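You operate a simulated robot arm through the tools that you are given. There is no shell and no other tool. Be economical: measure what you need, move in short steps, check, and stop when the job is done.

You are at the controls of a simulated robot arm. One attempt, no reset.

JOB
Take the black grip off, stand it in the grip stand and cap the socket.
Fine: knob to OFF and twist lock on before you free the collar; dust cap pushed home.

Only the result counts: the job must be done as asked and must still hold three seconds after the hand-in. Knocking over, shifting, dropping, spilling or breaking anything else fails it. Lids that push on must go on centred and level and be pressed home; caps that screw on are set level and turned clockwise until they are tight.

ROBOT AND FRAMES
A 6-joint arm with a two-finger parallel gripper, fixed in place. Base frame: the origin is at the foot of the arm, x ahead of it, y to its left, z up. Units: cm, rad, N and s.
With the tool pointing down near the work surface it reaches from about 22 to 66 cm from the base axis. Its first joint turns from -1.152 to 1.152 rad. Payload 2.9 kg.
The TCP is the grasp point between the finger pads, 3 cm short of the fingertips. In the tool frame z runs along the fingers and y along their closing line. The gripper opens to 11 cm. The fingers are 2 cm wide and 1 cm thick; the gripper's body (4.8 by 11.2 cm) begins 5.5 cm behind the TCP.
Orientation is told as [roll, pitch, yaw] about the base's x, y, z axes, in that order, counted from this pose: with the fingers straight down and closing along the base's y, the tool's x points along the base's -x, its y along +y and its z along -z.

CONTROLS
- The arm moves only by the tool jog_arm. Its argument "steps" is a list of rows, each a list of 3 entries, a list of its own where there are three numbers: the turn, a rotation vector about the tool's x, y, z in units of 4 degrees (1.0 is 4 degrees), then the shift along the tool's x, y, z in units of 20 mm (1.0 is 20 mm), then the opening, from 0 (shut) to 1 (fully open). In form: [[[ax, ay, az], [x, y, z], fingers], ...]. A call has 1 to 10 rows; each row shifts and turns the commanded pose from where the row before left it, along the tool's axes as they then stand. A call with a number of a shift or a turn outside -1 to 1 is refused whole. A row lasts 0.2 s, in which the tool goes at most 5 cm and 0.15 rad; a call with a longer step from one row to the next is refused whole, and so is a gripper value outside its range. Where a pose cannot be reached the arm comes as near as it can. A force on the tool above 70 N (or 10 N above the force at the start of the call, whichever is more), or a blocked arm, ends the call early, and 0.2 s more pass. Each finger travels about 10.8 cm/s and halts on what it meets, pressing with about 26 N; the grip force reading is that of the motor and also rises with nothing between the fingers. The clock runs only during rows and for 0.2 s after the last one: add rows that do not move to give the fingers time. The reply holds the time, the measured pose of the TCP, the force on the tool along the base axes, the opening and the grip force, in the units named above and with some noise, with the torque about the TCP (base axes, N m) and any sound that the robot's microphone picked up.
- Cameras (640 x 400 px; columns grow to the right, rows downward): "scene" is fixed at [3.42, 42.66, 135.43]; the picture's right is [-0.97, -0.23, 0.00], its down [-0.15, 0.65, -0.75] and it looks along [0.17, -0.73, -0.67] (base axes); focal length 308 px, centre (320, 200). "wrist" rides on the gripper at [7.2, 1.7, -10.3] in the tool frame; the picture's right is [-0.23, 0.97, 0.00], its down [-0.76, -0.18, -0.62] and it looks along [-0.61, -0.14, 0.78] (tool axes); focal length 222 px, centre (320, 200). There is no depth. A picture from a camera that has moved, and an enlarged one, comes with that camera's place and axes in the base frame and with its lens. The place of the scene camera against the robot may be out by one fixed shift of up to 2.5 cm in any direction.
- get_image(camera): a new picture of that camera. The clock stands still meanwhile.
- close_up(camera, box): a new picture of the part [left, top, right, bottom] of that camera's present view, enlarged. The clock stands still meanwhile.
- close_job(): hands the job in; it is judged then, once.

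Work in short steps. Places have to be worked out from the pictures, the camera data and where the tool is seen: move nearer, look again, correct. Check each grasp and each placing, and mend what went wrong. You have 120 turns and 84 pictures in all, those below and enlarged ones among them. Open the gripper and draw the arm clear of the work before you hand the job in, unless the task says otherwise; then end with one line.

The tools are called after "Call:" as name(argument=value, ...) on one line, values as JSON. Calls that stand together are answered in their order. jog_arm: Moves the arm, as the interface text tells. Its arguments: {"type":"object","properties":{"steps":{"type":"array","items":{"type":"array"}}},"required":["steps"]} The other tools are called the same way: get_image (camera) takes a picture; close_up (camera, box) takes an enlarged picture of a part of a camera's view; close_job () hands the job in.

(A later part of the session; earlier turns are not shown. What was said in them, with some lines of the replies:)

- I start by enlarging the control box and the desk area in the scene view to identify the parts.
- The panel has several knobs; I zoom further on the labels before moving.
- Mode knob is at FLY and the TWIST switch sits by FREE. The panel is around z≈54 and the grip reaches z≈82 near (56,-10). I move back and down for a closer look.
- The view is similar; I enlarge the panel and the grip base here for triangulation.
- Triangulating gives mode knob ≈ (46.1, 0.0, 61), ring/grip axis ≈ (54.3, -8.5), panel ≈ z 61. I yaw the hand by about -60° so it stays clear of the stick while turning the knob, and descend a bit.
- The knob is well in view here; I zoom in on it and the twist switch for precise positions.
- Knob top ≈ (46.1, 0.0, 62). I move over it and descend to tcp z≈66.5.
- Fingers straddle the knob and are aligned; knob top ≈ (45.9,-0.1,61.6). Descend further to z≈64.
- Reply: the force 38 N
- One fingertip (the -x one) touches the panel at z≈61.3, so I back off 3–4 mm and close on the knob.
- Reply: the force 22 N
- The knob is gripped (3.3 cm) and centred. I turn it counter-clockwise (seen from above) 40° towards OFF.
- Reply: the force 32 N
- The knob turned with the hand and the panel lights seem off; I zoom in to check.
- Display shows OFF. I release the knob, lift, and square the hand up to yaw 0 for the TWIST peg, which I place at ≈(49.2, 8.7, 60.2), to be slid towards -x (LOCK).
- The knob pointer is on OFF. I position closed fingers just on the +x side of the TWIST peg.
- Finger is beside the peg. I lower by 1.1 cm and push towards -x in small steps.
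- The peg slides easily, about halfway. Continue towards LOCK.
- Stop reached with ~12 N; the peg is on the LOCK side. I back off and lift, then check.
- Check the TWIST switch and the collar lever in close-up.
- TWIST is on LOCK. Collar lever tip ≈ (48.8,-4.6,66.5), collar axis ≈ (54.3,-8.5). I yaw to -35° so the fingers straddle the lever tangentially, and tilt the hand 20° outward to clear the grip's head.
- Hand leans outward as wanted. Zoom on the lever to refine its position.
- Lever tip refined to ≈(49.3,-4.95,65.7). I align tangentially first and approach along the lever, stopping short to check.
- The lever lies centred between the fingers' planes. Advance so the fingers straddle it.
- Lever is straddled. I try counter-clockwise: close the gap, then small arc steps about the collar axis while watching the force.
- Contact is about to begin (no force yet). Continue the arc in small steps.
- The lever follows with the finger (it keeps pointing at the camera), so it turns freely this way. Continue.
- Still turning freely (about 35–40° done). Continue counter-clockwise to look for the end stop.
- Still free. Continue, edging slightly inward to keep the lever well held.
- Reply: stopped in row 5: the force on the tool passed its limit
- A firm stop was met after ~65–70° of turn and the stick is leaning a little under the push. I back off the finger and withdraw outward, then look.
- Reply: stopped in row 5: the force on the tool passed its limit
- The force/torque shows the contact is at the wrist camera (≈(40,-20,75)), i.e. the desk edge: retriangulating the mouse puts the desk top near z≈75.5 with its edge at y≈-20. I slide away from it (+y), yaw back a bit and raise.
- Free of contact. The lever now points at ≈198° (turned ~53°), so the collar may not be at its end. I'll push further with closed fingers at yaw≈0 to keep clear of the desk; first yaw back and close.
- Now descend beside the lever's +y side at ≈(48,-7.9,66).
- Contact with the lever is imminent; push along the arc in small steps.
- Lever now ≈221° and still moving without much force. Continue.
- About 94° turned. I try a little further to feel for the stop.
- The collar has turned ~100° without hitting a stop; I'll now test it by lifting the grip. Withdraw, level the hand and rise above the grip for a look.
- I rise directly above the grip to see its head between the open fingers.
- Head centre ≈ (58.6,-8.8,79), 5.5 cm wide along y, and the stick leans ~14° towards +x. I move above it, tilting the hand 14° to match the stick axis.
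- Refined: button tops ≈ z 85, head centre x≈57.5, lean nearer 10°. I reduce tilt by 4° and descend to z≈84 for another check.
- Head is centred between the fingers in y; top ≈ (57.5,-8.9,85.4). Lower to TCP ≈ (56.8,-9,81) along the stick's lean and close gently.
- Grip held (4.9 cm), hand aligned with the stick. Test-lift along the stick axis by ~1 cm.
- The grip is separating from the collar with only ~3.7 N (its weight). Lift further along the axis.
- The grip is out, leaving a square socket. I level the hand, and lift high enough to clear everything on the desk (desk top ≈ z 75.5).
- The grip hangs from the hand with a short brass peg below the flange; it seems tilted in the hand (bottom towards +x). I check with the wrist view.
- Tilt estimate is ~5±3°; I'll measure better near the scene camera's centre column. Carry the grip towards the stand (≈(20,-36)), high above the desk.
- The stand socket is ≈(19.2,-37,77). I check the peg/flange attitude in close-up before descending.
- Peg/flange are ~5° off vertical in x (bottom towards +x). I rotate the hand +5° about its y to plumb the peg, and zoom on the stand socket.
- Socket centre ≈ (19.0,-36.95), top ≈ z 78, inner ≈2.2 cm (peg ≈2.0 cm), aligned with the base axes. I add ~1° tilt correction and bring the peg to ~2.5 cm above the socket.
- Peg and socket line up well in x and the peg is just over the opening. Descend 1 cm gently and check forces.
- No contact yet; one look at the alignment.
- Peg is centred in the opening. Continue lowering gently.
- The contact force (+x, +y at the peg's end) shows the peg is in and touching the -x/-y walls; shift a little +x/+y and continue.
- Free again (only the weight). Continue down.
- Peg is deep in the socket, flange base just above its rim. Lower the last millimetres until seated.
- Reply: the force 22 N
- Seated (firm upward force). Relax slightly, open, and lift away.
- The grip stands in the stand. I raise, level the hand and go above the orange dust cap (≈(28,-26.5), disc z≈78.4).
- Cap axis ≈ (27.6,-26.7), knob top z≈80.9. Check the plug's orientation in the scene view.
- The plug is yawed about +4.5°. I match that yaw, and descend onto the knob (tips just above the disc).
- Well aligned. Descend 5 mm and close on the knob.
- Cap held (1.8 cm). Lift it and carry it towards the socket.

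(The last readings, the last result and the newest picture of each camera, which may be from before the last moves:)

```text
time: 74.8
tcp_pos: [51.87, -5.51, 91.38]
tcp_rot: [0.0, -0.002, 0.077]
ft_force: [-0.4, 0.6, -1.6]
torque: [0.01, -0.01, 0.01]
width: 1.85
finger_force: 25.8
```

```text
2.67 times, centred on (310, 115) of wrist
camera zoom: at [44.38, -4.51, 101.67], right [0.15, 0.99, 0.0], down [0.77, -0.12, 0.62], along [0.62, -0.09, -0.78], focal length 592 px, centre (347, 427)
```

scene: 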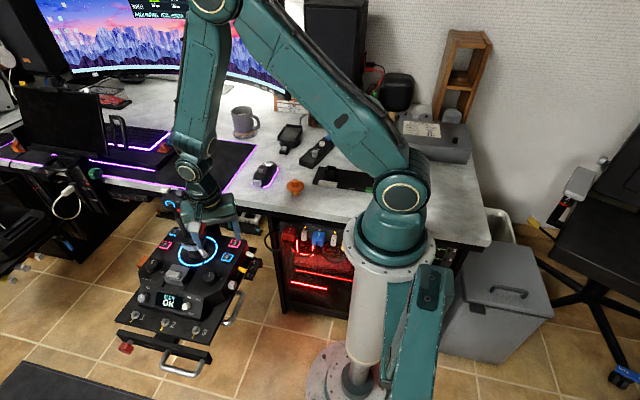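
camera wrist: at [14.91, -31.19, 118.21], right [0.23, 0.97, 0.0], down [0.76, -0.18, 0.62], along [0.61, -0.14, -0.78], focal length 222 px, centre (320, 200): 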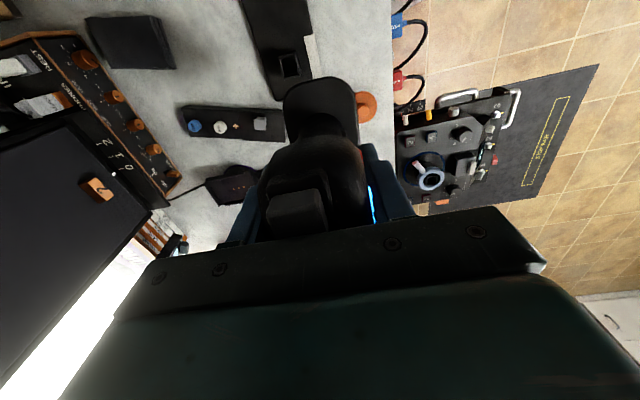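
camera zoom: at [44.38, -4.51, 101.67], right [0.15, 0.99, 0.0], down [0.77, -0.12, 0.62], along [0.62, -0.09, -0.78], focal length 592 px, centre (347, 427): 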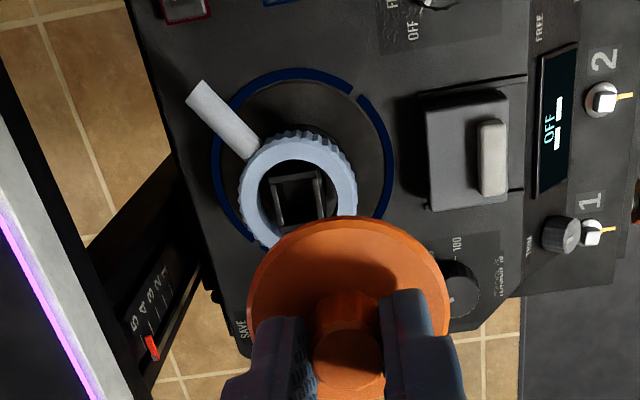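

Socket square centre ≈ (54.85,-8.6), top z≈67.3, yaw ≈ 0–2°, nearly level. I align yaw, move over it and descend to ~2.5 cm above.

Call:
jog_arm(steps=[[[0, 0, 0.45], [0, 0, 0], 0.1], [[0, 0, 0.4], [0, 0, 0], 0.1], [[0, 0, 0], [-0.75, -0.77, 0], 0.1], [[0, 0, 0], [-0.75, -0.77, 0], 0.1], [[0, 0, 0], [0, 0, 1], 0.1], [[0, 0, 0], [0, 0, 1], 0.1], [[0, 0, 0], [0, 0, 1], 0.1], [[0, 0, 0], [0, 0, 1], 0.1], [[0, 0, 0], [0, 0, 1], 0.1], [[0, 0, 0], [0, 0, 1], 0.1]])

Call:
jog_arm(steps=[[[0, 0, 0], [0, 0, 0.9], 0.1], [[0, 0, 0], [0, 0, 0.4], 0.1], [[0, 0, 0], [0, 0, 0], 0.1]])

Call:
close_up(camera="scene", box=[170, 215, 226, 265])

```text
time: 77.0
tcp_pos: [54.96, -8.93, 79.42]
tcp_rot: [0.0, -0.002, 0.018]
ft_force: [0.4, -0.4, -0.6]
torque: [0.01, 0.02, 0.01]
width: 1.84
finger_force: 25.7
```

```text
time: 77.8
tcp_pos: [54.88, -8.91, 76.69]
tcp_rot: [0.0, -0.003, 0.016]
ft_force: [-0.2, -0.2, -0.2]
torque: [-0.02, 0.03, 0.01]
width: 1.81
finger_force: 25.6
```

```text
8.00 times, centred on (198, 240) of scene
camera zoom: at [3.42, 42.66, 135.43], right [-0.97, -0.23, 0.0], down [-0.15, 0.65, -0.75], along [0.17, -0.73, -0.67], focal length 2468 px, centre (1296, -120)
```

zoom: 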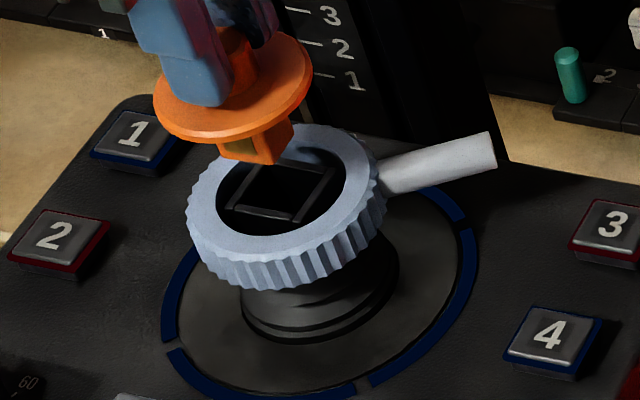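

Cap hangs level, yaw matches, and the plug needs about +0.25 cm in y; the collar leans ~4° to +x, so I add 2° tilt and lower to just above the socket.

Call:
jog_arm(steps=[[[0, 0.5, 0], [-0.11, 0.12, 0], 0.1], [[0, 0, 0], [-0.01, 0, 0.4], 0.1], [[0, 0, 0], [-0.01, 0, 0.4], 0.1], [[0, 0, 0], [0, 0, 0], 0.1]])

Call:
close_up(camera="scene", box=[170, 215, 226, 265])

```text
time: 78.8
tcp_pos: [55.09, -8.6, 75.16]
tcp_rot: [-0.001, 0.035, 0.018]
ft_force: [0.1, 0.6, -0.1]
torque: [0.01, -0.01, 0.01]
width: 1.84
finger_force: 25.7
```

```text
8.00 times, centred on (198, 240) of scene
camera zoom: at [3.42, 42.66, 135.43], right [-0.97, -0.23, 0.0], down [-0.15, 0.65, -0.75], along [0.17, -0.73, -0.67], focal length 2468 px, centre (1296, -120)
```

zoom: 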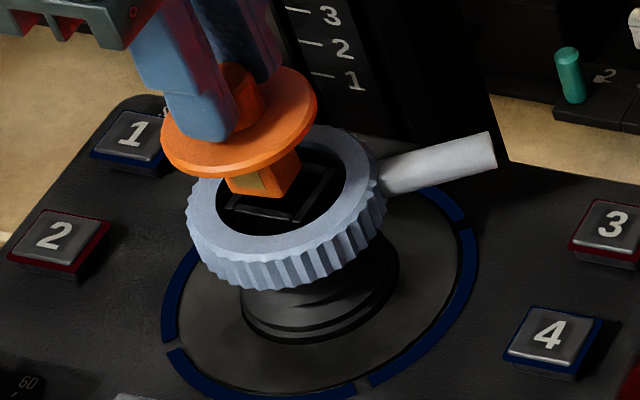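

Aligned for a straight drop of ~1 cm. Lower in small steps.

Call:
jog_arm(steps=[[[0, 0, 0], [0, 0, 0.2], 0.1], [[0, 0, 0], [0, 0, 0.2], 0.1], [[0, 0, 0], [0, 0, 0.15], 0.1]])

```text
time: 79.6
tcp_pos: [55.28, -8.55, 74.37]
tcp_rot: [0.0, 0.028, 0.019]
ft_force: [0.9, 1.3, 14.7]
torque: [0.22, -0.09, -0.01]
width: 1.8
finger_force: 26.0
```

Contact on the plug's +y edge (from the torque). Back up slightly, shift -y 2 mm, retry.

Call:
jog_arm(steps=[[[0, 0, 0], [0, 0, -0.25], 0.1], [[0, 0, 0], [0.03, -0.1, 0], 0.1], [[0, 0, 0], [0, 0, 0.15], 0.1], [[0, 0, 0], [0, 0, 0.15], 0.1]])

```text
time: 80.6
tcp_pos: [54.86, -8.73, 73.97]
tcp_rot: [0.0, 0.032, 0.015]
ft_force: [0.5, -1.6, 1.7]
torque: [-0.11, 0.01, -0.01]
width: 1.8
finger_force: 25.9
```

It is entering now. Continue down.

Call:
jog_arm(steps=[[[0, 0, 0], [0, 0, 0.15], 0.1], [[0, 0, 0], [0, 0, 0.15], 0.1]])

```text
time: 81.2
tcp_pos: [54.85, -8.79, 73.35]
tcp_rot: [-0.001, 0.034, 0.017]
ft_force: [0.9, -0.9, 0.2]
torque: [-0.07, -0.03, -0.07]
width: 1.79
finger_force: 26.0
```

Call:
jog_arm(steps=[[[0, 0, 0], [0, 0, 0.2], 0.1], [[0, 0, 0], [0, 0, 0.2], 0.1], [[0, 0, 0], [0, 0, 0.15], 0.1]])

Call:
close_up(camera="scene", box=[170, 215, 226, 265])

```text
time: 82.0
tcp_pos: [54.85, -8.7, 72.12]
tcp_rot: [0.001, 0.033, 0.018]
ft_force: [0.9, -1.6, 0.9]
torque: [-0.15, -0.04, -0.02]
width: 1.82
finger_force: 26.1
```

```text
8.00 times, centred on (198, 240) of scene
camera zoom: at [3.42, 42.66, 135.43], right [-0.97, -0.23, 0.0], down [-0.15, 0.65, -0.75], along [0.17, -0.73, -0.67], focal length 2468 px, centre (1296, -120)
```

zoom: 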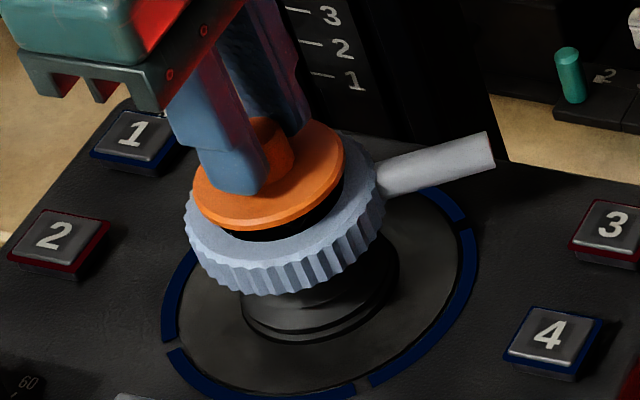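

The plug is well in; the disc is a few mm above the collar. Press on until home.

Call:
jog_arm(steps=[[[0, 0, 0], [0, 0, 0.15], 0.1], [[0, 0, 0], [0, 0, 0.15], 0.1], [[0, 0, 0], [0, 0, 0.15], 0.1]])

```text
time: 82.8
tcp_pos: [55.01, -8.76, 71.57]
tcp_rot: [-0.001, 0.029, 0.017]
ft_force: [-0.8, -2.1, 19.7]
torque: [-0.31, -0.08, 0.0]
width: 1.81
finger_force: 25.7
```

Resistance begins (20 N). Press further to seat it.

Call:
jog_arm(steps=[[[0, 0, 0], [0, 0, 0.15], 0.1], [[0, 0, 0], [0, 0, 0.15], 0.1], [[0, 0, 0], [0, 0, 0], 0.1]])

Call:
close_up(camera="scene", box=[170, 215, 226, 265])

```text
time: 83.6
tcp_pos: [55.03, -8.93, 70.91]
tcp_rot: [0.002, 0.03, 0.017]
ft_force: [-3.1, -2.0, 33.7]
torque: [-0.16, 0.28, -0.02]
width: 1.83
finger_force: 25.6
```

```text
8.00 times, centred on (198, 240) of scene
camera zoom: at [3.36, 42.67, 135.43], right [-0.97, -0.23, 0.0], down [-0.15, 0.65, -0.75], along [0.17, -0.73, -0.67], focal length 2468 px, centre (1296, -120)
```

zoom: 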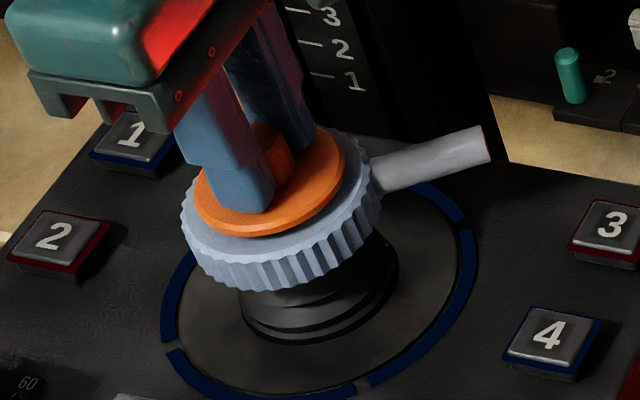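

The disc looks on the collar. Press a bit more to confirm it is home.

Call:
jog_arm(steps=[[[0, 0, 0], [0, 0, 0.12], 0.1], [[0, 0, 0], [0, 0, 0.12], 0.1], [[0, 0, 0], [0, 0, 0], 0.1]])

```text
time: 84.4
tcp_pos: [55.23, -8.85, 70.99]
tcp_rot: [-0.001, 0.022, 0.018]
ft_force: [-10.5, 1.4, 65.2]
torque: [0.06, 1.16, -0.03]
width: 1.85
finger_force: 26.2
```

Stiff at 65 N without further travel — home. Relax, open and lift off.

Call:
jog_arm(steps=[[[0, 0, 0], [0, 0, -0.2], 0.1], [[0, 0, 0], [0, 0, 0], 0.25], [[0, 0, 0], [0, 0, 0], 0.4], [[0, 0, 0], [0, 0, 0], 0.4], [[0, 0, 0], [0, 0, -0.5], 0.4], [[0, 0, 0], [0, 0, -1], 0.4], [[0, 0, 0], [0, 0, -1], 0.4], [[0, 0, 0], [0.3, 0, -1], 0.4], [[0, 0, 0], [0.5, 0, -1], 0.4], [[0, 0, 0], [0.5, 0, -1], 0.4]])

Call:
close_up(camera="scene", box=[164, 205, 236, 265])

```text
time: 86.6
tcp_pos: [52.7, -9.0, 81.65]
tcp_rot: [0.001, 0.035, 0.016]
ft_force: [0.5, 0.8, 0.5]
torque: [-0.02, 0.02, -0.02]
width: 4.41
finger_force: 0.1
```

```text
6.67 times, centred on (200, 235) of scene
camera zoom: at [3.42, 42.66, 135.43], right [-0.97, -0.23, 0.0], down [-0.15, 0.65, -0.75], along [0.17, -0.73, -0.67], focal length 2057 px, centre (1120, -33)
```

zoom: 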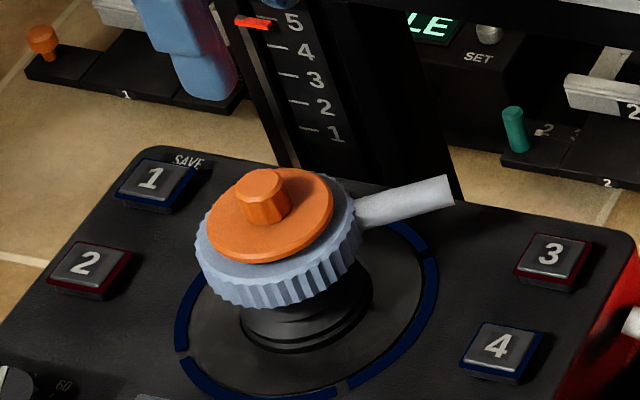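

The cap sits flush and centred on the collar. I withdraw up and away and check the whole scene.

Call:
jog_arm(steps=[[[0, 0, 0], [0.3, 0.4, -1], 0.5], [[0, 0, 0], [0.3, 0.4, -1], 0.5], [[0, 0, 0], [0.3, 0.4, -1], 0.5], [[0, 0, 0], [0.3, 0.4, -1], 0.8], [[0, -0.5, 0], [0.3, 0.4, -1], 0.8], [[0, 0, 0], [0.3, 0.4, -1], 1], [[0, 0, 0], [0.3, 0.4, -1], 1], [[0, 0, 0], [0, 0.4, -1], 1], [[0, 0, 0], [0, 0.4, -1], 1], [[0, 0, 0], [0, 0.4, -1], 1]])

Call:
get_image(camera="scene")

Call:
close_up(camera="wrist", box=[220, 0, 420, 160])

```text
time: 88.8
tcp_pos: [48.54, -0.88, 101.85]
tcp_rot: [-0.001, -0.001, 0.018]
ft_force: [0.0, 0.6, -0.2]
torque: [-0.02, 0.04, 0.0]
width: 11.01
finger_force: 0.1
```

```text
1 pictures are left
```

scene: 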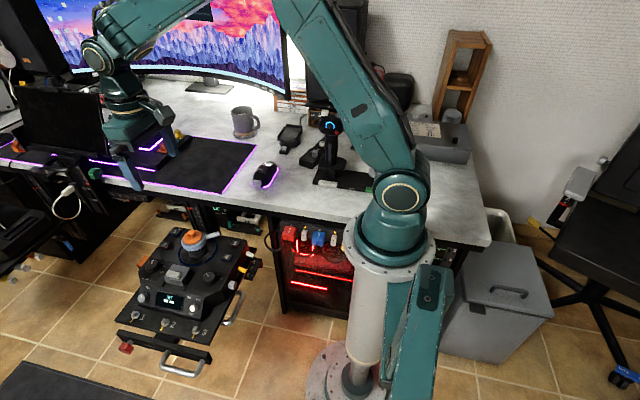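

```text
2.50 times, centred on (320, 80) of wrist
camera zoom: at [41.27, 0.68, 112.28], right [0.21, 0.98, 0.0], down [0.76, -0.16, 0.62], along [0.61, -0.13, -0.78], focal length 555 px, centre (320, 500)
```

zoom: 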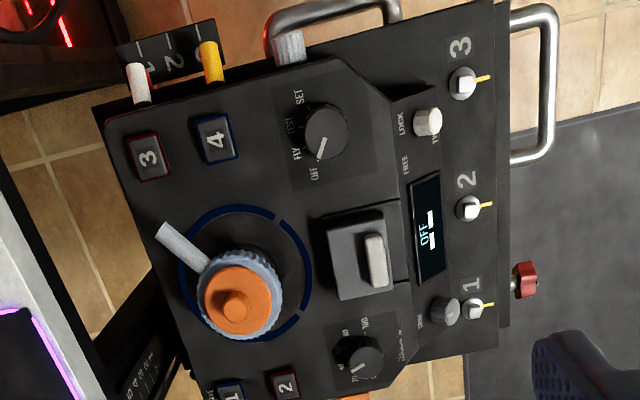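

The knob is on OFF, the twist switch on LOCK, the grip stands in its stand, the cap is home and the arm is clear. I'm handing in.

Call:
close_job()

```text
The job is handed in.
```

The black grip is off and standing in the grip stand, with the knob at OFF and the twist lock on before the collar was freed. The dust cap is pressed home in the socket, and I've handed the job in. While I was turning the collar, the wrist camera bumped the desk edge; nothing looked moved in the final pictures.
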